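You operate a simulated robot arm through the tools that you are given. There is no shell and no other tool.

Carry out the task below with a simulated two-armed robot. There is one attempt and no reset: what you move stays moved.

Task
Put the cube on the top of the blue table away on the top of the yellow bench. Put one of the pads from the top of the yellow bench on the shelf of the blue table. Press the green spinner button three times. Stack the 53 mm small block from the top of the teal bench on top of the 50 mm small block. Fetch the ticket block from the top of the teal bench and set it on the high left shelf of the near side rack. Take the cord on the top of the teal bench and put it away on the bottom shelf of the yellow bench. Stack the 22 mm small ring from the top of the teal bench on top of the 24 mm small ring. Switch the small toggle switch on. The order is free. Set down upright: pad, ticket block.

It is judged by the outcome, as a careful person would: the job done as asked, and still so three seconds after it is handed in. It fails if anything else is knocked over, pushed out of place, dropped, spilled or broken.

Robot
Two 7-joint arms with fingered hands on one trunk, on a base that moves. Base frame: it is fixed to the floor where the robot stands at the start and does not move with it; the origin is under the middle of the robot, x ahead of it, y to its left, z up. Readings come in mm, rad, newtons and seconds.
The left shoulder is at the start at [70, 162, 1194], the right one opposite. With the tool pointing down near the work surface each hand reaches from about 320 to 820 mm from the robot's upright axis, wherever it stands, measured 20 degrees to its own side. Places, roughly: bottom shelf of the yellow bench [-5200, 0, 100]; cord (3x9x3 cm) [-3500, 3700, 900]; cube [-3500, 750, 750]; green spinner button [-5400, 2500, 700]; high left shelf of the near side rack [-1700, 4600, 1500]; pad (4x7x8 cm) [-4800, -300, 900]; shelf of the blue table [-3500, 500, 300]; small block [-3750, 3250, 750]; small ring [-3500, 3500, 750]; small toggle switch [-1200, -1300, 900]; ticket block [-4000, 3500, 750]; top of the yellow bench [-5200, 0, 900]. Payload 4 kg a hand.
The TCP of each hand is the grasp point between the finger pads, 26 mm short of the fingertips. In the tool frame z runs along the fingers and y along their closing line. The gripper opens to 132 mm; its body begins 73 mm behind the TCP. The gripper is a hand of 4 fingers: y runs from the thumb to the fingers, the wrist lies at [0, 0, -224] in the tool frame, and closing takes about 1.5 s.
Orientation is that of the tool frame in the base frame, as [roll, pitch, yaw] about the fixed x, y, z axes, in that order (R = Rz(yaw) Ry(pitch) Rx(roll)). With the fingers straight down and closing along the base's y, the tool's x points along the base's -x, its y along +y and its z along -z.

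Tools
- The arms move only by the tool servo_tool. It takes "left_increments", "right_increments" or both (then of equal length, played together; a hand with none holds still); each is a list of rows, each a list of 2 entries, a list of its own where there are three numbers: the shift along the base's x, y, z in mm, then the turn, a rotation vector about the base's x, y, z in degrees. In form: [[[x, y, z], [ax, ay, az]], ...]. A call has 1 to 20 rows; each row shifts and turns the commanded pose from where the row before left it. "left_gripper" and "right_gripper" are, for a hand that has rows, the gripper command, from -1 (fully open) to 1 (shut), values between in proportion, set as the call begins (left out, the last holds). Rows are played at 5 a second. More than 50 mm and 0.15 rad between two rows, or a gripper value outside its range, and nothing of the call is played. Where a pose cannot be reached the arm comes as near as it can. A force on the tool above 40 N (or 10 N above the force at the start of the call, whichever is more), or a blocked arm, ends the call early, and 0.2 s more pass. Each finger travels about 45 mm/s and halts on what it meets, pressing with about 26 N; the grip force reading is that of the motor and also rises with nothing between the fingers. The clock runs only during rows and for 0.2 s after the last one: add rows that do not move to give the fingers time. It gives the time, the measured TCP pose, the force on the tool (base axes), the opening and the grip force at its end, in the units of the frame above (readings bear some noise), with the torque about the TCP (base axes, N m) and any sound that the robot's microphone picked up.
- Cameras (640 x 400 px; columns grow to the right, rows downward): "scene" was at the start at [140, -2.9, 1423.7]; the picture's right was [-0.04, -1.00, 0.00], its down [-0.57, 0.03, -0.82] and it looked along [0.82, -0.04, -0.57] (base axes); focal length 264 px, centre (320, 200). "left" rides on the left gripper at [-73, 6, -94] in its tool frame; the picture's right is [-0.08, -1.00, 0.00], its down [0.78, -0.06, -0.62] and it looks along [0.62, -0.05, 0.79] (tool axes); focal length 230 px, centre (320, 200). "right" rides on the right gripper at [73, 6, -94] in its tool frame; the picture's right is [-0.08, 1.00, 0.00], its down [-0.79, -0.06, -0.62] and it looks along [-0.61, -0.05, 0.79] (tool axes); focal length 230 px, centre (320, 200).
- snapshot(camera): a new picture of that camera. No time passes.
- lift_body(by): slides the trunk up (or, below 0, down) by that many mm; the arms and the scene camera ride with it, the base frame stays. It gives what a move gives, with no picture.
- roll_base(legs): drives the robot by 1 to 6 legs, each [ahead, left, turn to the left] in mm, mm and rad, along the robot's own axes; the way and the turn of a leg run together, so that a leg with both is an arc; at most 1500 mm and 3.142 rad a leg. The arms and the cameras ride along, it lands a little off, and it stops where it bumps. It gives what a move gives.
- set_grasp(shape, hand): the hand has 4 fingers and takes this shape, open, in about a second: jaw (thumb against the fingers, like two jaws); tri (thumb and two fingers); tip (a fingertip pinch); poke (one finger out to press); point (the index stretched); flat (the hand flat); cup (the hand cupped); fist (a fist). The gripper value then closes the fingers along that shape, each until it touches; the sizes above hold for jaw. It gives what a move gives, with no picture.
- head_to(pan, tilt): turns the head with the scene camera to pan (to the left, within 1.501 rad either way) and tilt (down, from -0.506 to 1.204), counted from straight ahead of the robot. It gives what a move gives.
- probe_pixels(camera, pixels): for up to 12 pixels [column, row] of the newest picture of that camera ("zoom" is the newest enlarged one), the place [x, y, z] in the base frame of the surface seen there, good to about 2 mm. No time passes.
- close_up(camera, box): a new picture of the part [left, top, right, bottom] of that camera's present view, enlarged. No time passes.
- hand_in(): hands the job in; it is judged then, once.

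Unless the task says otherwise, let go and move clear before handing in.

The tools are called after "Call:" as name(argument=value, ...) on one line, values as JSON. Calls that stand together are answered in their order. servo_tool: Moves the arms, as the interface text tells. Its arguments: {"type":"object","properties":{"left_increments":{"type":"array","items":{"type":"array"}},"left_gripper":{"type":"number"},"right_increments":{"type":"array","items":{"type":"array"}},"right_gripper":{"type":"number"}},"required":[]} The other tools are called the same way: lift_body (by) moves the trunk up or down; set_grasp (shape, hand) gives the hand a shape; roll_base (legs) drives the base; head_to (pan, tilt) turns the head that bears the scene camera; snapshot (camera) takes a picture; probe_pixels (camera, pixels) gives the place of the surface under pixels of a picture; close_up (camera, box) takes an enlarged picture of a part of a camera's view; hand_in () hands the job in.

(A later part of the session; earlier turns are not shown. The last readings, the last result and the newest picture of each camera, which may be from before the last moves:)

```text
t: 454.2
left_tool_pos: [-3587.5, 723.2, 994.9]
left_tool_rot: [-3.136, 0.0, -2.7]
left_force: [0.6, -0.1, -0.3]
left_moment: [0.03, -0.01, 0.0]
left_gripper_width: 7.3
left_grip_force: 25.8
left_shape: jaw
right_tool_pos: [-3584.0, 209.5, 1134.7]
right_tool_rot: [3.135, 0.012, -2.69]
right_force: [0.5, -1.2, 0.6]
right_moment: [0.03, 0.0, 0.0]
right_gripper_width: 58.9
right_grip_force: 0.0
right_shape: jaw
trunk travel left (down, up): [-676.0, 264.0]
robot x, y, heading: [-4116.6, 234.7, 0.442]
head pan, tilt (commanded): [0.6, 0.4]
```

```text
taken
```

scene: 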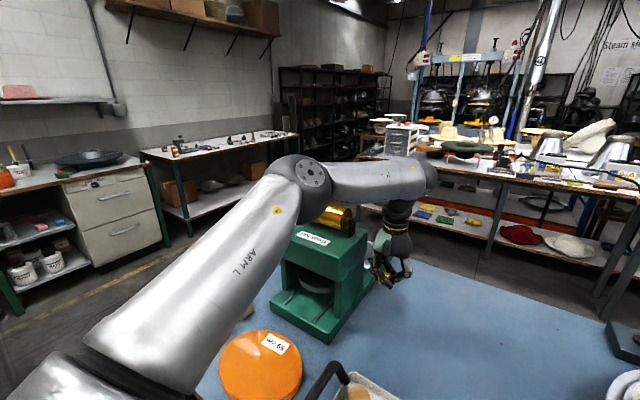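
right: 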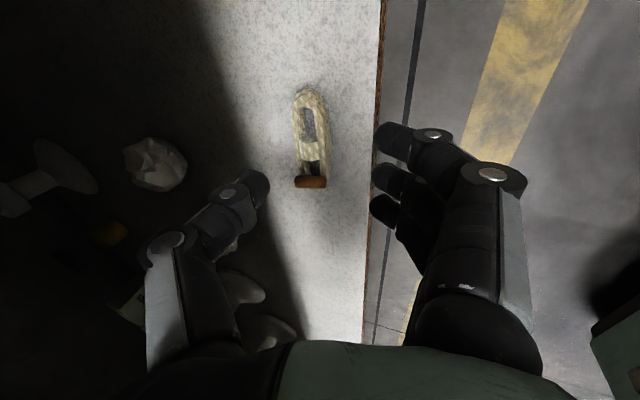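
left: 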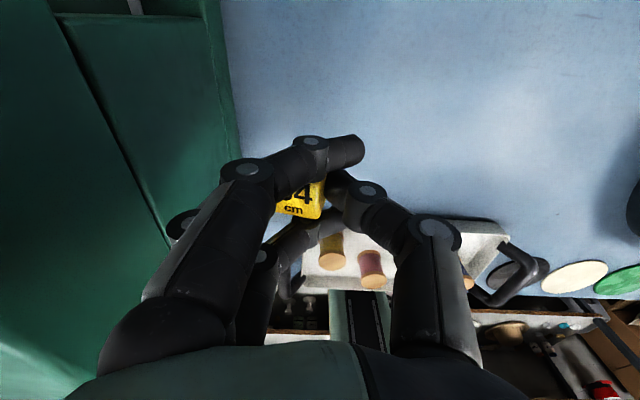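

Cube is in hand. Retract the arm back toward me and up.

Call:
servo_tool(left_increments=[[[-36, -17, 10], [0, 0, 0]], [[-36, -17, 15], [0, 0, 0]], [[-36, -17, 20], [0, 0, 0]], [[-36, -17, 25], [0, 0, 0]], [[-36, -17, 25], [0, 0, 0]], [[-36, -17, 25], [0, 0, 0]]])

Call:
snapshot(camera="left")

```text
t: 455.6
left_tool_pos: [-3803.7, 621.6, 1115.3]
left_tool_rot: [-3.137, 0.001, -2.7]
left_force: [-0.2, -1.0, 0.3]
left_moment: [0.0, -0.03, 0.03]
left_gripper_width: 6.9
left_grip_force: 25.6
left_shape: jaw
right_tool_pos: [-3585.2, 210.0, 1135.1]
right_tool_rot: [3.134, 0.014, -2.692]
right_force: [0.6, -0.6, 0.3]
right_moment: [0.01, -0.05, 0.04]
right_gripper_width: 58.9
right_grip_force: 0.0
right_shape: jaw
trunk travel left (down, up): [-676.0, 264.0]
robot x, y, heading: [-4117.6, 233.1, 0.441]
head pan, tilt (commanded): [0.6, 0.4]
```

```text
taken
```

left: 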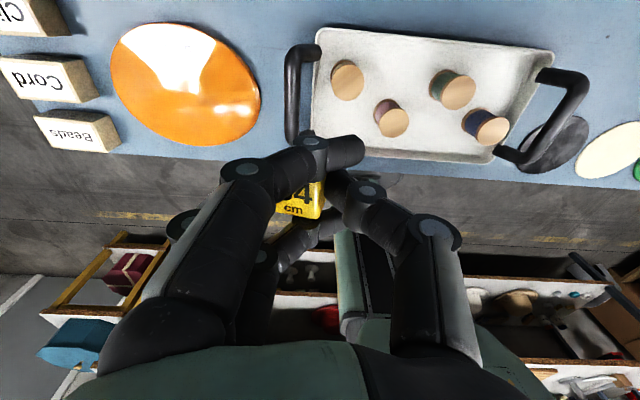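

Cube is held. Back off into the corridor and lower the trunk to inspect the blue table's lower shelf for the pad's spot.

Call:
roll_base(legs=[[-320, 0, 0]])

Call:
lift_body(by=-400)

Call:
head_to(pan=0.0, tilt=0.6)

Call:
snapshot(camera="scene")

```text
t: 457.6
left_tool_pos: [-4080.7, 489.9, 1115.6]
left_tool_rot: [-3.137, -0.003, -2.701]
left_force: [0.0, -0.7, -1.0]
left_moment: [0.0, 0.04, 0.03]
left_gripper_width: 7.2
left_grip_force: 26.0
left_shape: jaw
right_tool_pos: [-3863.6, 77.4, 1134.0]
right_tool_rot: [3.133, 0.011, -2.693]
right_force: [0.7, -0.2, -0.1]
right_moment: [0.01, 0.0, 0.03]
right_gripper_width: 58.9
right_grip_force: 0.0
right_shape: jaw
trunk travel left (down, up): [-676.0, 264.0]
robot x, y, heading: [-4395.6, 101.2, 0.44]
head pan, tilt (commanded): [0.6, 0.4]
```

```text
t: 461.5
left_tool_pos: [-4081.9, 490.0, 715.7]
left_tool_rot: [-3.137, 0.0, -2.702]
left_force: [0.0, -0.5, -0.1]
left_moment: [0.0, 0.0, -0.01]
left_gripper_width: 6.7
left_grip_force: 25.4
left_shape: jaw
right_tool_pos: [-3863.9, 78.5, 736.6]
right_tool_rot: [3.135, 0.01, -2.693]
right_force: [0.3, -0.5, 0.1]
right_moment: [0.0, 0.0, 0.04]
right_gripper_width: 58.8
right_grip_force: 0.1
right_shape: jaw
trunk travel left (down, up): [-276.0, 664.0]
robot x, y, heading: [-4397.7, 101.4, 0.437]
head pan, tilt (commanded): [0.6, 0.4]
```

```text
t: 462.5
left_tool_pos: [-4081.6, 490.3, 715.5]
left_tool_rot: [-3.136, 0.001, -2.701]
left_force: [0.3, -0.4, 1.1]
left_moment: [0.03, -0.01, -0.01]
left_gripper_width: 7.0
left_grip_force: 26.2
left_shape: jaw
right_tool_pos: [-3864.8, 78.4, 734.7]
right_tool_rot: [3.136, 0.013, -2.692]
right_force: [1.6, 1.5, -1.2]
right_moment: [-0.02, 0.01, 0.02]
right_gripper_width: 58.9
right_grip_force: 0.2
right_shape: jaw
trunk travel left (down, up): [-276.0, 664.0]
robot x, y, heading: [-4396.2, 102.4, 0.437]
head pan, tilt (commanded): [0.0, 0.6]
```

```text
taken
```

scene: 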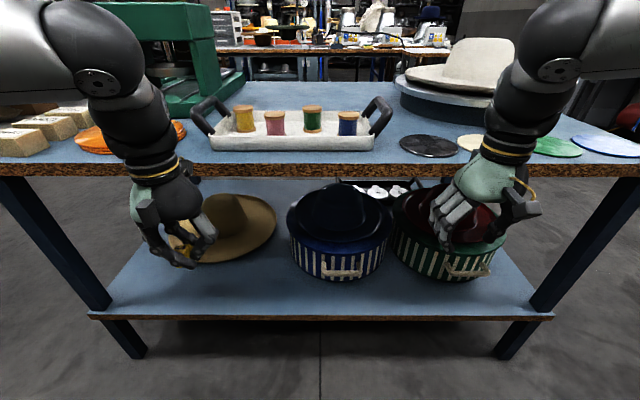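

Call:
probe_pixels(camera="scene", pixels=[[240, 290], [180, 290], [140, 290], [320, 305], [420, 305], [480, 295], [320, 319], [110, 310], [540, 310], [270, 250], [300, 265], [150, 250]])

```text
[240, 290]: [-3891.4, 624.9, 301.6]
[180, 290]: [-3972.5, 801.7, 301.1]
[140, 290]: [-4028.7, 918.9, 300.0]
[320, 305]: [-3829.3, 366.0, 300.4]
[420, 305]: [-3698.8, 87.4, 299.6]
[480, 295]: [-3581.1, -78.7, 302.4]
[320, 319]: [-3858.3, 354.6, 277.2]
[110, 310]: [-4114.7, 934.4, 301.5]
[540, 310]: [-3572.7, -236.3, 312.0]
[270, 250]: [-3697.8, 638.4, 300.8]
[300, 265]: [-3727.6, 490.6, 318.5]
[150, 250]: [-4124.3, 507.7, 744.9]
```

Call:
probe_pixels(camera="scene", pixels=[[205, 258], [235, 255], [265, 240], [200, 215], [290, 250], [300, 280], [330, 285], [215, 265], [245, 262]])

Call:
close_up(camera="scene", box=[90, 170, 410, 330])

```text
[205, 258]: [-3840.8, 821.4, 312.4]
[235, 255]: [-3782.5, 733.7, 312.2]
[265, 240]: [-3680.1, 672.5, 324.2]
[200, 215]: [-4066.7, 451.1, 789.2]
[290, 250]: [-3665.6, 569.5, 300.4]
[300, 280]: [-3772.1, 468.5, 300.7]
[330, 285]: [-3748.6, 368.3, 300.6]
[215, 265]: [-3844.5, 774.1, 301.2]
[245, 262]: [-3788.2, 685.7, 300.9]
```

```text
2.00 times, centred on (250, 250) of scene
```

zoom: 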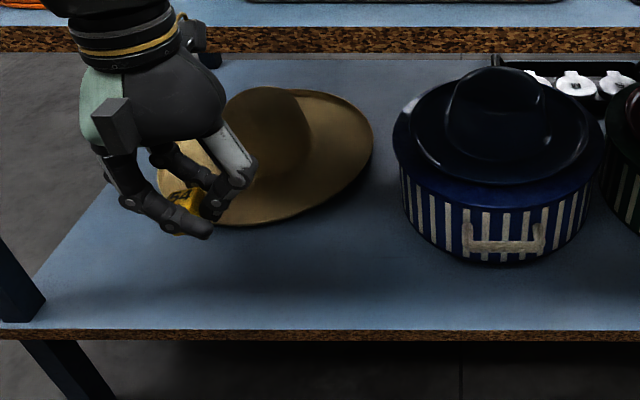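

A free spot for the pad is at ≈[-3872,560] on the blue shelf (z=301). Now raise the trunk, turn to the yellow bench, and bring the cube to its place.

Call:
lift_body(by=400)

Call:
roll_base(legs=[[0, 0, 1.571], [0, 0, 1.571], [0, -620, 0]])

Call:
head_to(pan=0.3, tilt=0.75)

Call:
snapshot(camera="scene")

```text
t: 466.3
left_tool_pos: [-4081.6, 490.6, 1114.4]
left_tool_rot: [-3.136, -0.002, -2.702]
left_force: [-0.2, 0.1, 0.4]
left_moment: [-0.01, 0.0, -0.01]
left_gripper_width: 7.2
left_grip_force: 25.5
left_shape: jaw
right_tool_pos: [-3864.4, 78.2, 1134.9]
right_tool_rot: [3.134, 0.012, -2.693]
right_force: [0.5, 0.2, -0.9]
right_moment: [0.04, 0.0, 0.0]
right_gripper_width: 58.8
right_grip_force: 0.1
right_shape: jaw
trunk travel left (down, up): [-676.0, 264.0]
robot x, y, heading: [-4394.6, 104.7, 0.442]
head pan, tilt (commanded): [0.0, 0.6]
```

```text
t: 477.2
left_tool_pos: [-4954.6, 270.4, 1114.5]
left_tool_rot: [-3.136, 0.001, 0.403]
left_force: [0.5, 0.1, -0.3]
left_moment: [-0.01, 0.0, 0.0]
left_gripper_width: 7.0
left_grip_force: 26.0
left_shape: jaw
right_tool_pos: [-5155.2, 692.1, 1135.8]
right_tool_rot: [3.135, 0.013, 0.409]
right_force: [0.4, -0.4, -0.5]
right_moment: [0.02, -0.01, -0.01]
right_gripper_width: 58.9
right_grip_force: 0.0
right_shape: jaw
trunk travel left (down, up): [-676.0, 264.0]
robot x, y, heading: [-4624.6, 647.2, -2.743]
head pan, tilt (commanded): [0.0, 0.6]
```

```text
t: 478.0
left_tool_pos: [-4955.1, 271.8, 1115.1]
left_tool_rot: [-3.138, -0.001, 0.401]
left_force: [0.7, 0.1, 0.1]
left_moment: [0.0, 0.0, 0.01]
left_gripper_width: 6.8
left_grip_force: 25.8
left_shape: jaw
right_tool_pos: [-5158.0, 691.5, 1135.3]
right_tool_rot: [3.134, 0.012, 0.411]
right_force: [-0.2, -0.8, -0.4]
right_moment: [0.0, -0.01, 0.04]
right_gripper_width: 59.0
right_grip_force: 0.0
right_shape: jaw
trunk travel left (down, up): [-676.0, 264.0]
robot x, y, heading: [-4624.3, 649.1, -2.744]
head pan, tilt (commanded): [0.3, 0.75]
```

```text
taken
```

scene: 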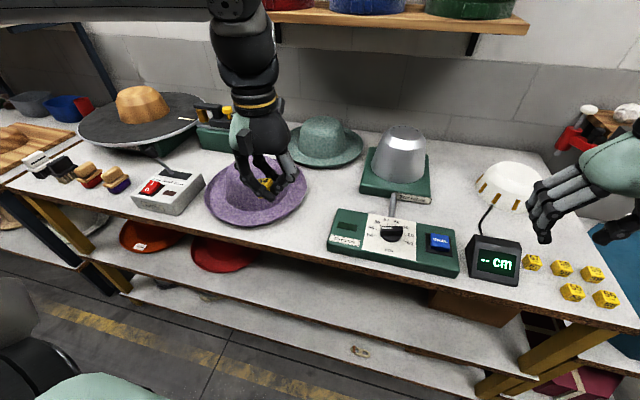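

Call:
probe_pixels(camera="scene", pixels=[[312, 215], [315, 235], [300, 235], [325, 200], [305, 195], [330, 240], [315, 250], [290, 225]])

```text
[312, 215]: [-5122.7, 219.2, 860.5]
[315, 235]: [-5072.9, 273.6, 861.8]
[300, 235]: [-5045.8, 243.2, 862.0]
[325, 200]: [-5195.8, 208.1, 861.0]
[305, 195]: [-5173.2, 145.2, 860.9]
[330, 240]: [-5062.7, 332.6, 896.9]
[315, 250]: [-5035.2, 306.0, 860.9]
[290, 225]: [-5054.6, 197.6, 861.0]
```

Call:
servo_tool(left_increments=[[[-21.3, -3.6, -15], [0, 0, 0]], [[-21.3, -3.6, -20], [0, 0, 0]], [[-21.3, -3.6, -25], [0, 0, 0]], [[-21.3, -3.6, -30], [0, 0, 0]], [[-21.3, -3.6, -30], [0, 0, 0]], [[-21.3, -3.6, -30], [0, 0, 0]], [[0, 0, 0], [0, 0, 0]]])

Call:
snapshot(camera="left")

Call:
close_up(camera="scene", box=[230, 130, 390, 270])

```text
t: 479.6
left_tool_pos: [-5081.0, 245.3, 966.3]
left_tool_rot: [-3.14, -0.002, 0.402]
left_force: [-0.8, 1.0, -0.1]
left_moment: [0.01, 0.0, -0.03]
left_gripper_width: 6.9
left_grip_force: 26.0
left_shape: jaw
right_tool_pos: [-5156.3, 691.9, 1135.2]
right_tool_rot: [3.134, 0.012, 0.411]
right_force: [0.3, -0.7, 0.8]
right_moment: [-0.02, -0.01, 0.03]
right_gripper_width: 59.0
right_grip_force: 0.1
right_shape: jaw
trunk travel left (down, up): [-676.0, 264.0]
robot x, y, heading: [-4624.9, 646.4, -2.741]
head pan, tilt (commanded): [0.3, 0.75]
```

```text
taken
```

left: 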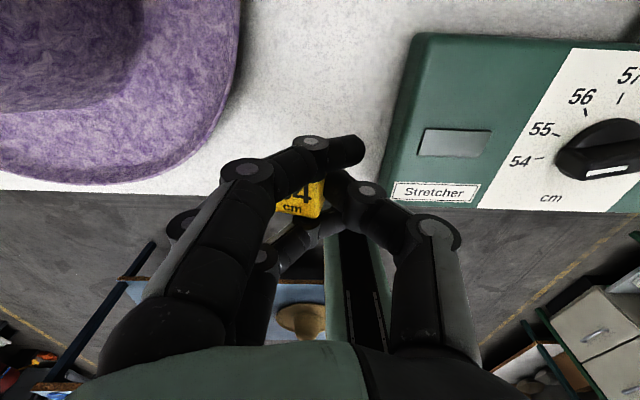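

```text
2.86 times, centred on (310, 200) of scene
```

zoom: 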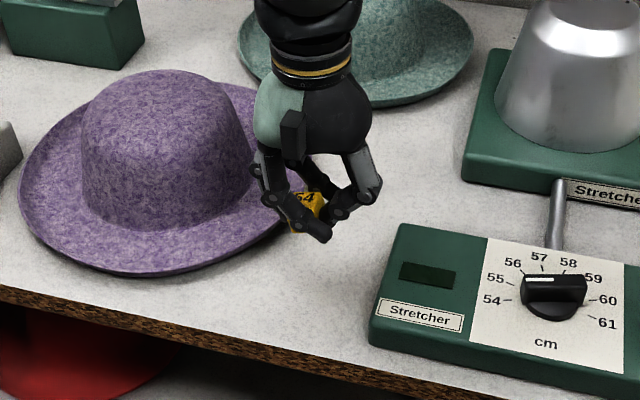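

The gap is roomier nearer the front edge. Shift 35 mm toward me and 8 mm right, then lower.

Call:
servo_tool(left_increments=[[[14.5, 10.5, 0], [0, 0, 0]], [[14.5, 10.5, 0], [0, 0, 0]], [[0, 0, -25], [0, 0, 0]], [[0, 0, -20], [0, 0, 0]], [[0, 0, -12], [0, 0, 0]], [[0, 0, 0], [0, 0, 0]]])

Call:
snapshot(camera="left")

Call:
close_up(camera="scene", box=[240, 160, 370, 270])

```text
t: 481.0
left_tool_pos: [-5053.5, 267.8, 908.6]
left_tool_rot: [-3.136, 0.001, 0.401]
left_force: [-0.8, 0.6, -0.4]
left_moment: [0.01, 0.03, 0.0]
left_gripper_width: 7.2
left_grip_force: 26.4
left_shape: jaw
right_tool_pos: [-5156.6, 691.7, 1134.9]
right_tool_rot: [3.135, 0.013, 0.409]
right_force: [0.5, -1.2, 0.8]
right_moment: [0.01, -0.01, 0.03]
right_gripper_width: 59.0
right_grip_force: 0.0
right_shape: jaw
trunk travel left (down, up): [-676.0, 264.0]
robot x, y, heading: [-4624.3, 644.4, -2.743]
head pan, tilt (commanded): [0.3, 0.75]
```

```text
taken
```

left: 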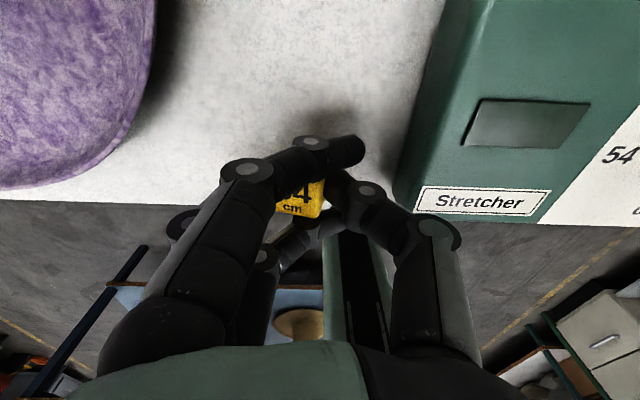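

```text
3.64 times, centred on (305, 215) of scene
```

zoom: 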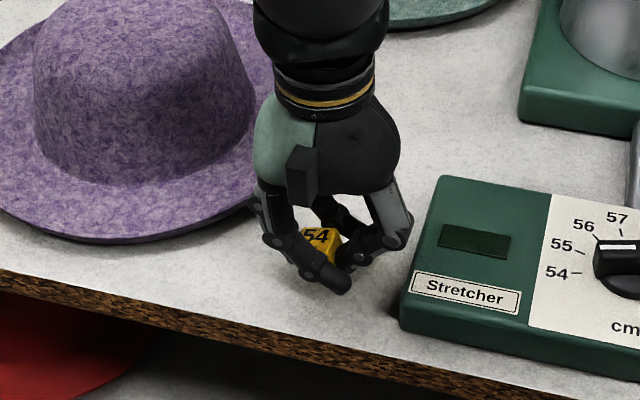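

Call:
servo_tool(left_increments=[[[3, -7, 0], [0, 0, 0]], [[3, -7, 0], [0, 0, 0]], [[0, 0, -8], [0, 0, 0]], [[0, 0, -4], [0, 0, 0]], [[0, 0, -2], [0, 0, 0]], [[0, 0, 0], [0, 0, 0]]])

Call:
close_up(camera="scene", box=[260, 180, 340, 250])

```text
t: 482.4
left_tool_pos: [-5047.3, 257.2, 894.5]
left_tool_rot: [-3.138, 0.0, 0.402]
left_force: [0.3, 0.6, -0.8]
left_moment: [0.01, 0.0, -0.01]
left_gripper_width: 7.2
left_grip_force: 25.7
left_shape: jaw
right_tool_pos: [-5157.0, 692.9, 1134.8]
right_tool_rot: [3.134, 0.01, 0.409]
right_force: [1.0, -0.5, 0.5]
right_moment: [-0.01, -0.02, -0.01]
right_gripper_width: 58.8
right_grip_force: 0.0
right_shape: jaw
trunk travel left (down, up): [-676.0, 264.0]
robot x, y, heading: [-4628.0, 647.1, -2.738]
head pan, tilt (commanded): [0.3, 0.75]
```

```text
5.71 times, centred on (300, 215) of scene
```

zoom: 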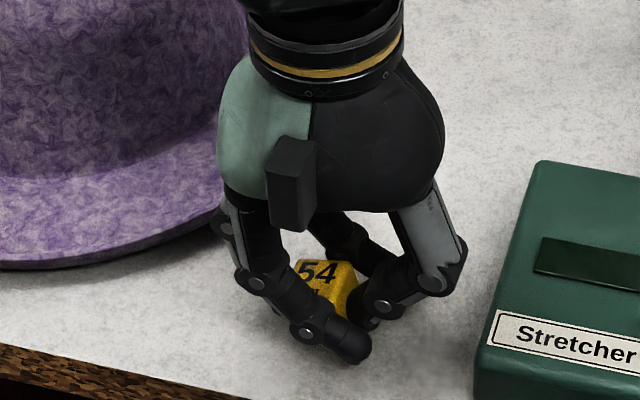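

Call:
servo_tool(left_increments=[[[0, 0, -2], [0, 0, 0]], [[0, 0, -1], [0, 0, 0]], [[0, 0, -1], [0, 0, 0]], [[0, 0, 0], [0, 0, 0]]])

```text
t: 483.4
left_tool_pos: [-5047.2, 257.6, 891.5]
left_tool_rot: [-3.137, 0.0, 0.403]
left_force: [-0.9, 1.3, 6.6]
left_moment: [-0.12, 0.0, -0.01]
left_gripper_width: 7.3
left_grip_force: 26.2
left_shape: jaw
right_tool_pos: [-5156.5, 692.3, 1135.8]
right_tool_rot: [3.133, 0.012, 0.412]
right_force: [-0.6, 0.4, -0.8]
right_moment: [0.04, -0.03, 0.0]
right_gripper_width: 58.9
right_grip_force: 0.0
right_shape: jaw
trunk travel left (down, up): [-676.0, 264.0]
robot x, y, heading: [-4625.7, 649.0, -2.743]
head pan, tilt (commanded): [0.3, 0.75]
```

Contact. Open the hand to release the cube.

Call:
servo_tool(left_increments=[[[0, 0, 0], [0, 0, 0]], [[0, 0, 0], [0, 0, 0]], [[0, 0, 0], [0, 0, 0]], [[0, 0, 0], [0, 0, 0]], [[0, 0, 0], [0, 0, 0]]], left_gripper=0.22)

Call:
snapshot(camera="left")

Call:
close_up(camera="scene", box=[260, 180, 340, 250])

```text
t: 484.6
left_tool_pos: [-5047.1, 255.1, 890.6]
left_tool_rot: [-3.137, 0.0, 0.4]
left_force: [0.3, -0.4, -0.7]
left_moment: [-0.03, 0.03, -0.01]
left_gripper_width: 50.9
left_grip_force: 0.0
left_shape: jaw
right_tool_pos: [-5156.3, 690.8, 1135.2]
right_tool_rot: [3.134, 0.01, 0.411]
right_force: [0.5, -0.1, -0.6]
right_moment: [-0.01, 0.0, 0.01]
right_gripper_width: 58.9
right_grip_force: 0.1
right_shape: jaw
trunk travel left (down, up): [-676.0, 264.0]
robot x, y, heading: [-4623.3, 644.0, -2.741]
head pan, tilt (commanded): [0.3, 0.75]
```

```text
taken
```

left: 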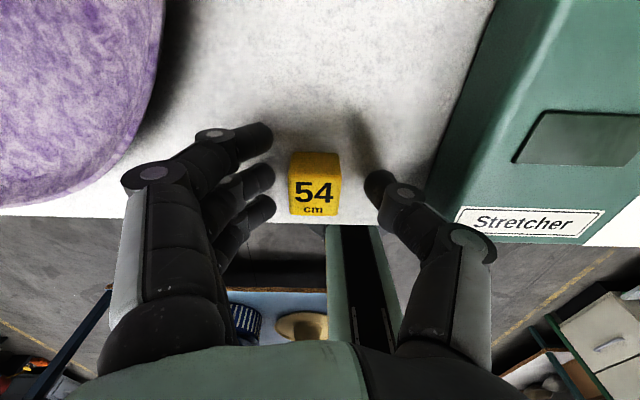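

```text
5.71 times, centred on (300, 215) of scene
```

zoom: 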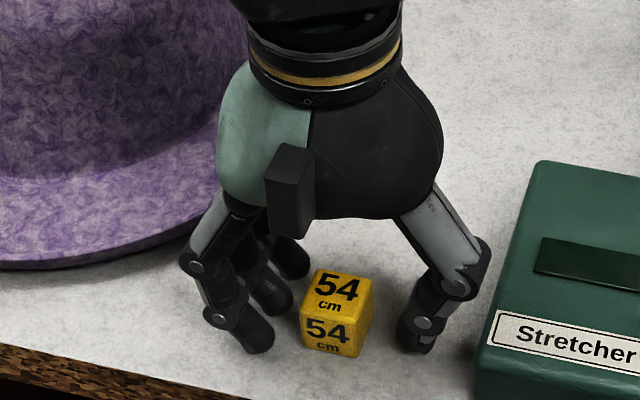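

Cube stands flat on the yellow bench. Raise the hand straight up.

Call:
servo_tool(left_increments=[[[0, 0, 20], [0, 0, 0]], [[0, 0, 35], [0, 0, 0]], [[0, 0, 40], [0, 0, 0]], [[0, 0, 40], [0, 0, 0]], [[15, 6, 40], [0, 0, 0]], [[25, 10, 30], [0, 0, 0]], [[25, 10, 20], [0, 0, 0]], [[25, 10, 0], [0, 0, 0]]])

Call:
snapshot(camera="scene")

```text
t: 486.4
left_tool_pos: [-4956.7, 292.9, 1117.1]
left_tool_rot: [-3.137, 0.001, 0.4]
left_force: [-0.4, -0.1, -0.1]
left_moment: [-0.01, 0.05, -0.03]
left_gripper_width: 50.8
left_grip_force: 0.1
left_shape: jaw
right_tool_pos: [-5154.7, 691.6, 1135.6]
right_tool_rot: [3.133, 0.012, 0.409]
right_force: [0.5, 0.5, 0.2]
right_moment: [0.03, 0.03, 0.01]
right_gripper_width: 59.0
right_grip_force: 0.0
right_shape: jaw
trunk travel left (down, up): [-676.0, 264.0]
robot x, y, heading: [-4623.6, 647.0, -2.74]
head pan, tilt (commanded): [0.3, 0.75]
```

```text
taken
```

scene: 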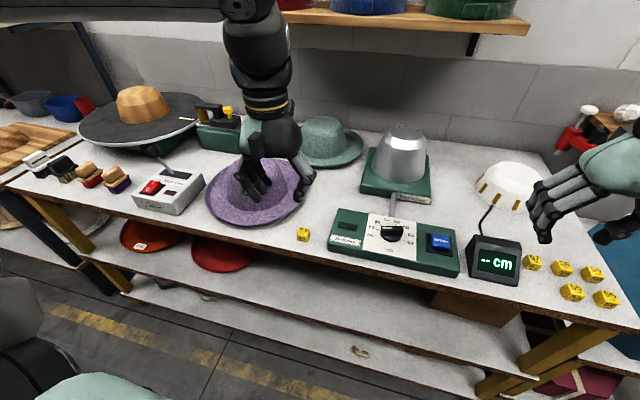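

Cube done. Drive left along the bench to the pads and take a close look.

Call:
roll_base(legs=[[0, 0, 0.04], [0, 610, 0]])

Call:
head_to(pan=0.35, tilt=0.75)

Call:
snapshot(camera="scene")

```text
t: 490.3
left_tool_pos: [-4692.0, -277.6, 1117.1]
left_tool_rot: [-3.138, 0.001, 0.423]
left_force: [0.0, 0.0, -0.5]
left_moment: [-0.06, -0.01, -0.02]
left_gripper_width: 51.0
left_grip_force: 0.1
left_shape: jaw
right_tool_pos: [-4899.0, 116.7, 1134.8]
right_tool_rot: [3.134, 0.011, 0.432]
right_force: [0.2, -0.1, 0.2]
right_moment: [0.03, 0.01, 0.0]
right_gripper_width: 59.1
right_grip_force: 0.1
right_shape: jaw
trunk travel left (down, up): [-676.0, 264.0]
robot x, y, heading: [-4363.8, 85.1, -2.715]
head pan, tilt (commanded): [0.3, 0.75]
```

```text
t: 490.9
left_tool_pos: [-4691.1, -278.9, 1116.8]
left_tool_rot: [-3.137, 0.0, 0.422]
left_force: [0.2, -0.6, -1.0]
left_moment: [-0.01, 0.01, -0.01]
left_gripper_width: 51.3
left_grip_force: 0.2
left_shape: jaw
right_tool_pos: [-4898.9, 116.2, 1134.9]
right_tool_rot: [3.134, 0.012, 0.432]
right_force: [-0.6, 0.4, -1.0]
right_moment: [-0.01, 0.01, -0.01]
right_gripper_width: 58.8
right_grip_force: 0.0
right_shape: jaw
trunk travel left (down, up): [-676.0, 264.0]
robot x, y, heading: [-4367.8, 83.6, -2.717]
head pan, tilt (commanded): [0.351, 0.75]
```

```text
taken
```

scene: 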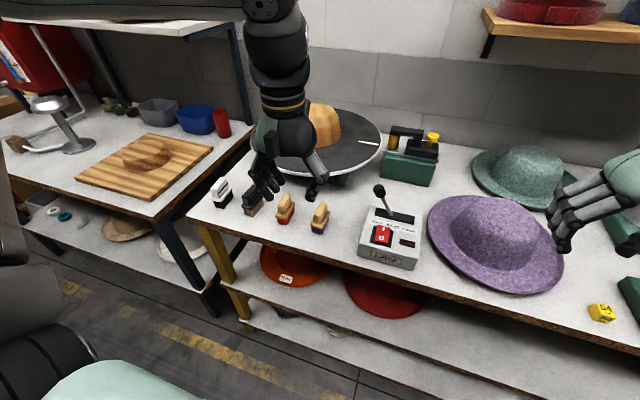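

Call:
close_up(camera="scene", box=[230, 170, 370, 270])

Call:
probe_pixels(camera="zoom", pixels=[[255, 125], [245, 170], [240, 195], [410, 150], [395, 195], [400, 225], [410, 210], [420, 245], [320, 210], [590, 170], [370, 215], [445, 210]])

```text
4.00 times, centred on (300, 220) of scene
```

zoom: 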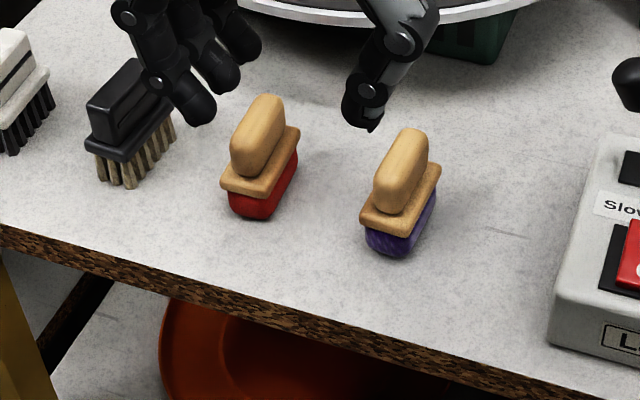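

```text
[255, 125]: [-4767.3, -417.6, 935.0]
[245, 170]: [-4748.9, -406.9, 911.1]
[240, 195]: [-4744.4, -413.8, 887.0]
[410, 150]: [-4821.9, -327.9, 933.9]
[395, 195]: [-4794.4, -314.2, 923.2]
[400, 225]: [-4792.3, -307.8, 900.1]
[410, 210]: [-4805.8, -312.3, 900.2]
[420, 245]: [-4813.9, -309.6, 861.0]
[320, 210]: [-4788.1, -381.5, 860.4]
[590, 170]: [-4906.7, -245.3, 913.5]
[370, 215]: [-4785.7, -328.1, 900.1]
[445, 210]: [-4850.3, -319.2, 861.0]
```

Call:
close_up(camera="scene", box=[305, 195, 345, 240])

Call:
probe_pixels(camera="zoom", pixels=[[250, 100], [330, 70], [290, 90], [240, 190], [340, 110], [185, 245], [330, 265], [400, 145], [260, 260], [230, 130], [300, 200], [355, 220]])

```text
8.89 times, centred on (325, 218) of scene
```

zoom: 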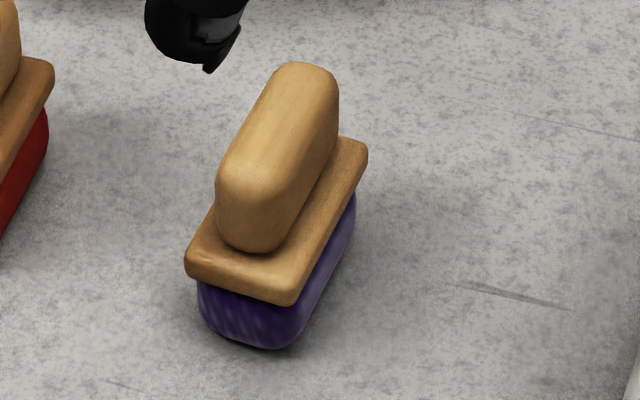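

```text
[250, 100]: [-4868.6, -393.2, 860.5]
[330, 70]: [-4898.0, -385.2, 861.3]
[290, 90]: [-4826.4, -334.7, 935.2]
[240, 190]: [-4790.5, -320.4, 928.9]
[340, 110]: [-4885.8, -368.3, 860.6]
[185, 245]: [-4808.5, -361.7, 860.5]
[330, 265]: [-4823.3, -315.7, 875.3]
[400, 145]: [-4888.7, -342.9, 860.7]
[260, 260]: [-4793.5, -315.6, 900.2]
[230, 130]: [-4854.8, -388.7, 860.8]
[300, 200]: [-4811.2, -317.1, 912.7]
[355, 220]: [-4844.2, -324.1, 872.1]
```

Call:
probe_pixels(camera="zoom", pixels=[[280, 130], [312, 75], [230, 180], [260, 150], [305, 110], [255, 230], [290, 60], [325, 85], [195, 265], [290, 295], [360, 150], [345, 140]])

```text
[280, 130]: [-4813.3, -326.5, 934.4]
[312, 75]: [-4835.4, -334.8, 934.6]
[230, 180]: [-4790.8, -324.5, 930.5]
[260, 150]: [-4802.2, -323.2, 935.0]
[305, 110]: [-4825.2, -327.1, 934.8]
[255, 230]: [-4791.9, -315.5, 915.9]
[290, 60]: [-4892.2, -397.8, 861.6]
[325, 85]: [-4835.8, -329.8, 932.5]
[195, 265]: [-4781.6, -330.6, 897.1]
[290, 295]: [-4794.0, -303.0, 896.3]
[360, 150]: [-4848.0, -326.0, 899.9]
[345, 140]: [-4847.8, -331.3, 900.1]
```

The purple pad is centred at ≈[-4815,-328] with its handle (z 903–936) lengthwise toward me. Bring the left hand above it.

Call:
servo_tool(left_increments=[[[-31, -12.3, -20], [0, 0, 0]], [[-31, -12.3, -25], [0, 0, 0]], [[-31, -12.3, -30], [0, 0, 0]], [[-31, -12.3, -30], [0, 0, 0]], [[0, 0, 0], [0, 0, 0]]], left_gripper=0.13)

Call:
snapshot(camera="left")

Call:
close_up(camera="scene", box=[250, 140, 390, 260])

```text
t: 492.1
left_tool_pos: [-4813.7, -326.0, 1013.4]
left_tool_rot: [-3.135, -0.001, 0.423]
left_force: [-0.3, -0.3, 0.1]
left_moment: [-0.04, 0.01, -0.03]
left_gripper_width: 56.7
left_grip_force: 0.0
left_shape: jaw
right_tool_pos: [-4898.2, 117.0, 1135.3]
right_tool_rot: [3.135, 0.013, 0.433]
right_force: [-0.6, 0.2, 0.1]
right_moment: [0.01, 0.01, 0.01]
right_gripper_width: 59.1
right_grip_force: 0.0
right_shape: jaw
trunk travel left (down, up): [-676.0, 264.0]
robot x, y, heading: [-4366.0, 80.5, -2.721]
head pan, tilt (commanded): [0.351, 0.75]
```

```text
taken
```

left: 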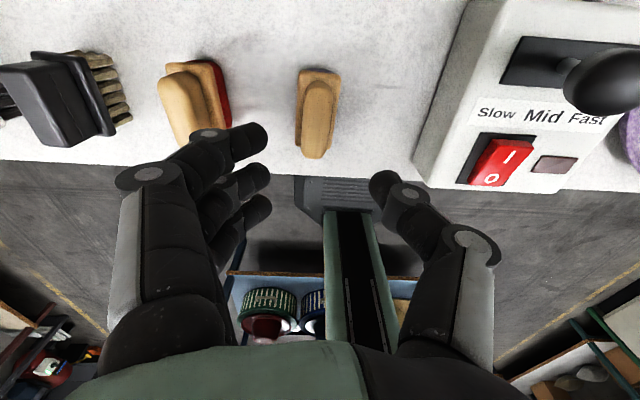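

```text
3.33 times, centred on (320, 200) of scene
```

zoom: 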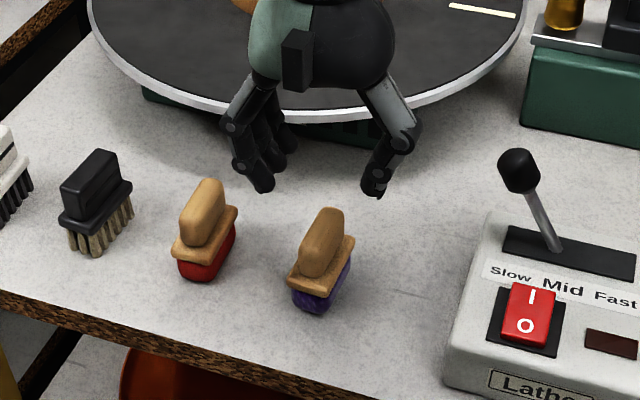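

Call:
close_up(camera="left", box=[280, 60, 360, 170])

Call:
probe_pixels(camera="zoom", pixels=[[310, 130], [300, 340], [265, 240], [345, 240], [305, 240], [320, 60], [255, 100], [370, 100], [300, 300], [310, 170]])

```text
3.64 times, centred on (320, 115) of left
```

zoom: 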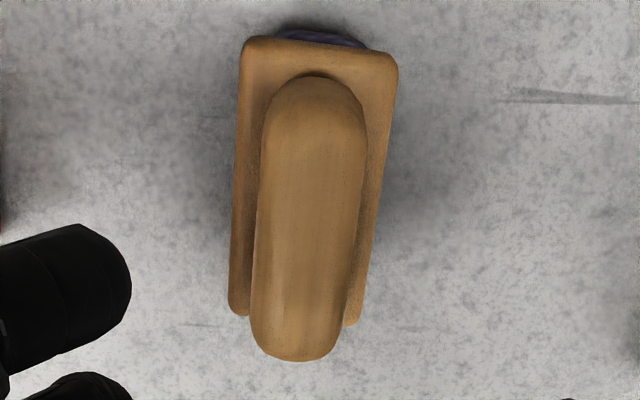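

```text
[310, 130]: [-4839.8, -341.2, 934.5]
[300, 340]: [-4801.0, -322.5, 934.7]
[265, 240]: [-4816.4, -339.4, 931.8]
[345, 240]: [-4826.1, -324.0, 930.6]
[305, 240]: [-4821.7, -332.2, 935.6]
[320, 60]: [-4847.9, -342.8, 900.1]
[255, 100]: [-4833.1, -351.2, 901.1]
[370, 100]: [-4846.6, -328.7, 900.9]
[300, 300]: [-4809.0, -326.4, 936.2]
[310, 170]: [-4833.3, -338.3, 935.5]
```

Call:
servo_tool(left_increments=[[[-5, -4, -30], [0, 0, 0]], [[0, 0, -25], [0, 0, 0]], [[0, 0, -18], [0, 0, 0]], [[0, 0, -9], [0, 0, 0]], [[0, 0, 0], [0, 0, 0]]])

Call:
snapshot(camera="left")

Call:
close_up(camera="scene", box=[270, 170, 370, 250])

```text
t: 493.3
left_tool_pos: [-4817.8, -330.2, 929.8]
left_tool_rot: [-3.136, -0.002, 0.424]
left_force: [0.3, -0.2, 0.2]
left_moment: [0.01, 0.01, -0.02]
left_gripper_width: 56.6
left_grip_force: 0.1
left_shape: jaw
right_tool_pos: [-4898.9, 117.2, 1135.0]
right_tool_rot: [3.135, 0.012, 0.434]
right_force: [-0.4, 0.1, -0.2]
right_moment: [0.01, 0.02, -0.03]
right_gripper_width: 58.8
right_grip_force: 0.0
right_shape: jaw
trunk travel left (down, up): [-676.0, 264.0]
robot x, y, heading: [-4367.2, 81.1, -2.724]
head pan, tilt (commanded): [0.351, 0.75]
```

```text
taken
```

left: 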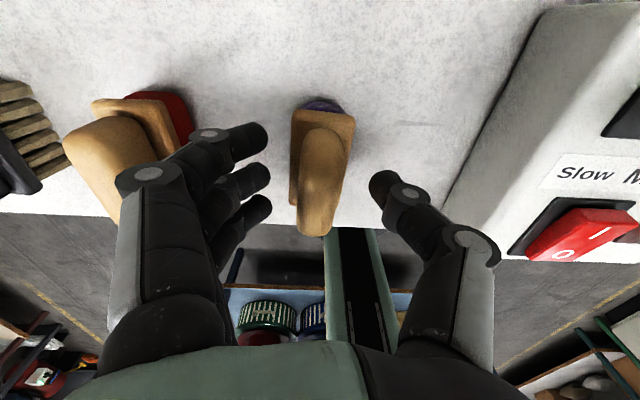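

```text
5.00 times, centred on (320, 210) of scene
```

zoom: 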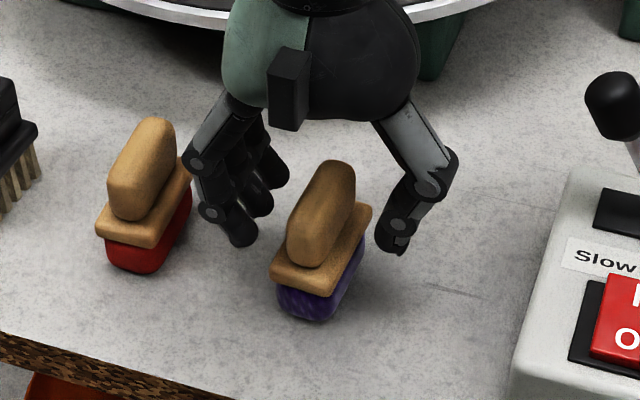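

Handle is between the fingers; close gently (raise 2 mm first).

Call:
servo_tool(left_increments=[[[0, 0, 2], [0, 0, 0]], [[0, 0, 0], [0, 0, 0]], [[0, 0, 0], [0, 0, 0]], [[0, 0, 0], [0, 0, 0]], [[0, 0, 0], [0, 0, 0]], [[0, 0, 0], [0, 0, 0]], [[0, 0, 0], [0, 0, 0]]], left_gripper=1)

Call:
snapshot(camera="left")

Call:
close_up(camera="scene", box=[270, 170, 370, 250])

```text
t: 494.9
left_tool_pos: [-4819.2, -328.9, 931.8]
left_tool_rot: [-3.137, 0.0, 0.424]
left_force: [0.1, 0.3, 0.2]
left_moment: [0.0, -0.01, 0.03]
left_gripper_width: 16.4
left_grip_force: 26.2
left_shape: jaw
right_tool_pos: [-4899.0, 117.0, 1134.8]
right_tool_rot: [3.135, 0.011, 0.433]
right_force: [0.2, -0.3, -0.1]
right_moment: [0.0, 0.02, 0.0]
right_gripper_width: 58.8
right_grip_force: 0.0
right_shape: jaw
trunk travel left (down, up): [-676.0, 264.0]
robot x, y, heading: [-4372.0, 76.2, -2.719]
head pan, tilt (commanded): [0.351, 0.75]
```

```text
taken
```

left: 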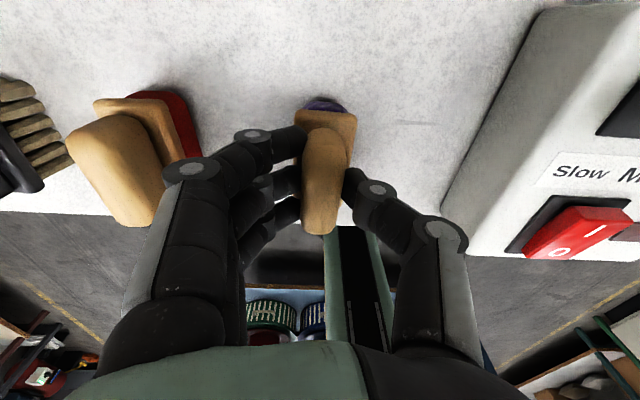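

```text
5.00 times, centred on (320, 210) of scene
```

zoom: 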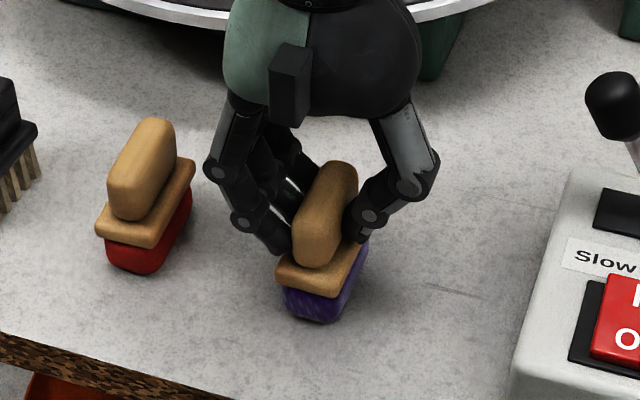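

Handle gripped firmly. Lift it straight up and check.

Call:
servo_tool(left_increments=[[[0, 0, 12], [0, 0, 0]], [[0, 0, 25], [0, 0, 0]], [[0, 0, 35], [0, 0, 0]], [[0, 0, 40], [0, 0, 0]], [[0, 0, 40], [0, 0, 0]], [[0, 0, 40], [0, 0, 0]]])

Call:
snapshot(camera="left")

Call:
snapshot(camera="scene")

```text
t: 496.3
left_tool_pos: [-4818.8, -331.9, 1124.6]
left_tool_rot: [-3.138, 0.0, 0.422]
left_force: [0.6, -0.4, -1.4]
left_moment: [-0.05, 0.01, -0.03]
left_gripper_width: 16.6
left_grip_force: 25.5
left_shape: jaw
right_tool_pos: [-4898.9, 118.2, 1135.4]
right_tool_rot: [3.134, 0.012, 0.433]
right_force: [-0.6, 0.4, 0.1]
right_moment: [0.0, 0.01, 0.02]
right_gripper_width: 58.7
right_grip_force: 0.0
right_shape: jaw
trunk travel left (down, up): [-676.0, 264.0]
robot x, y, heading: [-4366.3, 81.5, -2.717]
head pan, tilt (commanded): [0.351, 0.75]
```

```text
taken
```

left: 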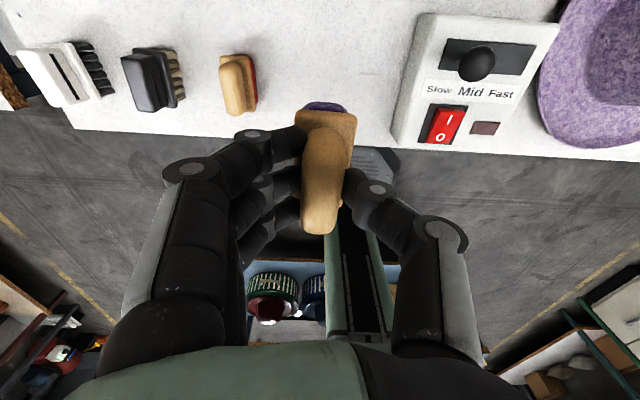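

```text
taken
```

scene: 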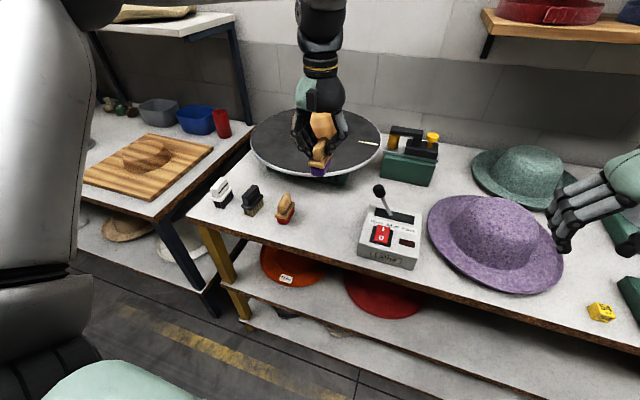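

Pad held upright. Retract both hands, then turn around to the blue table.

Call:
servo_tool(left_increments=[[[23, 10.5, 0], [0, 0, 0]], [[23, 10.5, 0], [0, 0, 0]], [[23, 10.5, 0], [0, 0, 0]], [[23, 10.5, 0], [0, 0, 0]], [[23, 10.5, 0], [0, 0, 0]]], right_increments=[[[18, 8.2, 0], [0, 0, 0]], [[18, 8.2, 0], [0, 0, 0]], [[18, 8.2, 0], [0, 0, 0]], [[18, 8.2, 0], [0, 0, 0]], [[18, 8.2, 0], [0, 0, 0]]])

Call:
roll_base(legs=[[0, 0, 1.575], [0, 0, 1.575]])

```text
t: 497.5
left_tool_pos: [-4703.7, -277.9, 1126.3]
left_tool_rot: [-3.136, 0.001, 0.424]
left_force: [0.3, 1.2, -1.0]
left_moment: [-0.02, -0.01, 0.04]
left_gripper_width: 16.4
left_grip_force: 26.5
left_shape: jaw
right_tool_pos: [-4806.9, 162.0, 1137.2]
right_tool_rot: [3.134, 0.015, 0.434]
right_force: [0.2, -0.3, 0.1]
right_moment: [0.0, 0.04, -0.03]
right_gripper_width: 58.9
right_grip_force: 0.1
right_shape: jaw
trunk travel left (down, up): [-676.0, 264.0]
robot x, y, heading: [-4363.3, 88.4, -2.719]
head pan, tilt (commanded): [0.351, 0.75]
```

```text
t: 505.5
left_tool_pos: [-4025.3, 442.8, 1124.5]
left_tool_rot: [-3.137, 0.001, -2.725]
left_force: [0.3, -0.4, -1.7]
left_moment: [-0.02, 0.01, 0.0]
left_gripper_width: 16.2
left_grip_force: 25.6
left_shape: jaw
right_tool_pos: [-3923.5, 5.2, 1136.8]
right_tool_rot: [3.136, 0.013, -2.716]
right_force: [-0.1, -0.2, 0.3]
right_moment: [0.02, 0.04, -0.03]
right_gripper_width: 59.3
right_grip_force: 0.0
right_shape: jaw
trunk travel left (down, up): [-676.0, 264.0]
robot x, y, heading: [-4365.2, 84.7, 0.412]
head pan, tilt (commanded): [0.351, 0.75]
```

Call:
lift_body(by=-400)

Call:
lift_body(by=-180)

Call:
roll_base(legs=[[75, 0, 0.025]])

Call:
head_to(pan=0.2, tilt=0.5)

Call:
snapshot(camera="scene")

Call:
snapshot(camera="left")

```text
t: 509.4
left_tool_pos: [-4024.7, 442.6, 726.3]
left_tool_rot: [-3.138, 0.001, -2.724]
left_force: [-0.4, -0.6, -2.0]
left_moment: [-0.02, 0.02, -0.01]
left_gripper_width: 16.6
left_grip_force: 26.7
left_shape: jaw
right_tool_pos: [-3924.0, 5.1, 737.5]
right_tool_rot: [3.135, 0.012, -2.717]
right_force: [0.2, 0.8, -0.2]
right_moment: [0.01, -0.02, 0.02]
right_gripper_width: 58.8
right_grip_force: 0.1
right_shape: jaw
trunk travel left (down, up): [-276.0, 664.0]
robot x, y, heading: [-4365.4, 85.7, 0.418]
head pan, tilt (commanded): [0.351, 0.75]
```

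```text
t: 511.4
left_tool_pos: [-4024.9, 443.3, 545.8]
left_tool_rot: [-3.137, 0.0, -2.724]
left_force: [-1.0, 0.5, -1.2]
left_moment: [0.02, 0.0, -0.03]
left_gripper_width: 16.1
left_grip_force: 26.1
left_shape: jaw
right_tool_pos: [-3924.9, 5.7, 555.6]
right_tool_rot: [3.134, 0.012, -2.716]
right_force: [-0.3, -0.4, 0.2]
right_moment: [0.02, 0.0, -0.01]
right_gripper_width: 59.1
right_grip_force: 0.0
right_shape: jaw
trunk travel left (down, up): [-96.0, 844.0]
robot x, y, heading: [-4367.8, 85.5, 0.414]
head pan, tilt (commanded): [0.351, 0.75]
```

```text
t: 512.4
left_tool_pos: [-3965.7, 483.4, 544.3]
left_tool_rot: [-3.137, 0.0, -2.699]
left_force: [-0.4, -0.6, -0.9]
left_moment: [0.0, -0.03, 0.01]
left_gripper_width: 16.3
left_grip_force: 26.6
left_shape: jaw
right_tool_pos: [-3853.8, 47.3, 557.5]
right_tool_rot: [3.133, 0.012, -2.69]
right_force: [1.2, 0.5, -0.6]
right_moment: [0.02, 0.0, 0.01]
right_gripper_width: 59.0
right_grip_force: 0.0
right_shape: jaw
trunk travel left (down, up): [-96.0, 844.0]
robot x, y, heading: [-4298.8, 118.5, 0.44]
head pan, tilt (commanded): [0.351, 0.75]
```

```text
t: 513.2
left_tool_pos: [-3964.9, 484.6, 546.6]
left_tool_rot: [-3.138, -0.001, -2.698]
left_force: [-0.4, -0.1, -0.6]
left_moment: [-0.01, 0.01, 0.03]
left_gripper_width: 16.2
left_grip_force: 26.2
left_shape: jaw
right_tool_pos: [-3853.9, 47.8, 555.9]
right_tool_rot: [3.135, 0.012, -2.69]
right_force: [-0.3, -1.2, 0.2]
right_moment: [-0.01, 0.01, 0.02]
right_gripper_width: 58.9
right_grip_force: 0.2
right_shape: jaw
trunk travel left (down, up): [-96.0, 844.0]
robot x, y, heading: [-4297.5, 113.4, 0.441]
head pan, tilt (commanded): [0.201, 0.499]
```

```text
taken
```

scene: 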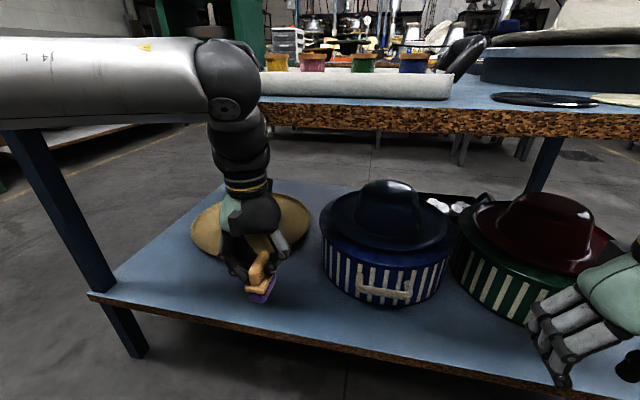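

```text
taken
```

left: 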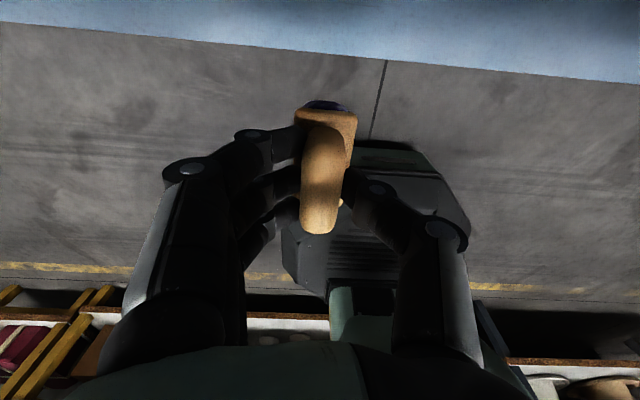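

The hand is just outside the table edge. Lower it below table-top level first, then extend over the shelf.

Call:
servo_tool(left_increments=[[[0, 0, -36], [0, 0, 0]], [[0, 0, -36], [0, 0, 0]], [[0, 0, -36], [0, 0, 0]], [[0, 0, -36], [0, 0, 0]], [[0, 0, 0], [0, 0, 0]]])

Call:
snapshot(camera="scene")

```text
t: 514.4
left_tool_pos: [-3967.5, 484.9, 400.1]
left_tool_rot: [-3.136, 0.0, -2.698]
left_force: [0.5, -0.3, -0.6]
left_moment: [-0.02, -0.01, 0.01]
left_gripper_width: 16.5
left_grip_force: 25.8
left_shape: jaw
right_tool_pos: [-3853.7, 46.9, 556.6]
right_tool_rot: [3.136, 0.013, -2.689]
right_force: [0.5, -0.2, 0.0]
right_moment: [0.01, 0.0, -0.03]
right_gripper_width: 59.0
right_grip_force: 0.0
right_shape: jaw
trunk travel left (down, up): [-96.0, 844.0]
robot x, y, heading: [-4295.9, 114.0, 0.439]
head pan, tilt (commanded): [0.201, 0.499]
```

```text
taken
```

scene: 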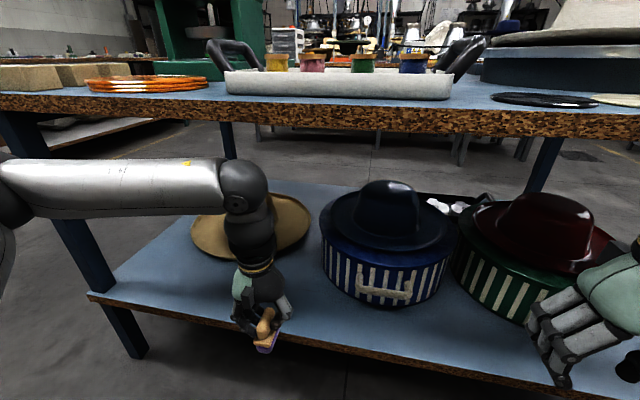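

Call:
servo_tool(left_increments=[[[24, 19, 0], [0, 0, 0]], [[24, 19, 0], [0, 0, 0]], [[24, 19, 0], [0, 0, 0]], [[22, 18, 0], [0, 0, 0]], [[0, 0, 0], [0, 0, 0]]])

Call:
snapshot(camera="scene")

Call:
snapshot(camera="left")

```text
t: 515.6
left_tool_pos: [-3874.0, 561.3, 399.8]
left_tool_rot: [-3.136, -0.001, -2.698]
left_force: [-0.2, 0.1, -0.6]
left_moment: [-0.03, 0.03, 0.0]
left_gripper_width: 16.5
left_grip_force: 26.2
left_shape: jaw
right_tool_pos: [-3853.1, 47.3, 556.9]
right_tool_rot: [3.135, 0.012, -2.688]
right_force: [-0.9, -0.1, -0.6]
right_moment: [0.0, -0.03, -0.05]
right_gripper_width: 58.8
right_grip_force: 0.1
right_shape: jaw
trunk travel left (down, up): [-96.0, 844.0]
robot x, y, heading: [-4298.4, 114.8, 0.436]
head pan, tilt (commanded): [0.201, 0.499]
```

```text
taken
```

scene: 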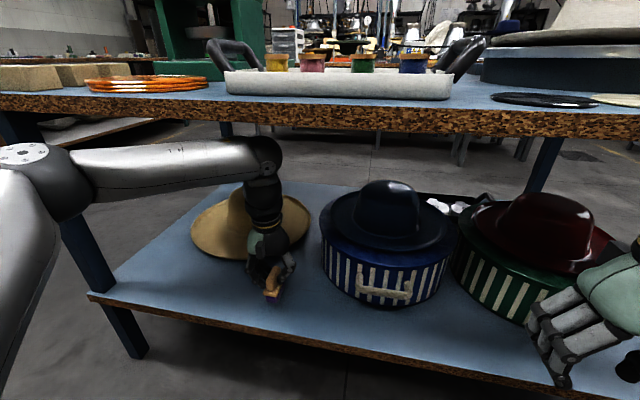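

```text
taken
```

left: 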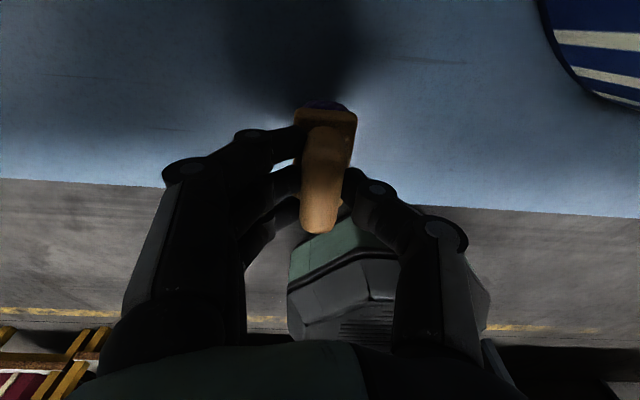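

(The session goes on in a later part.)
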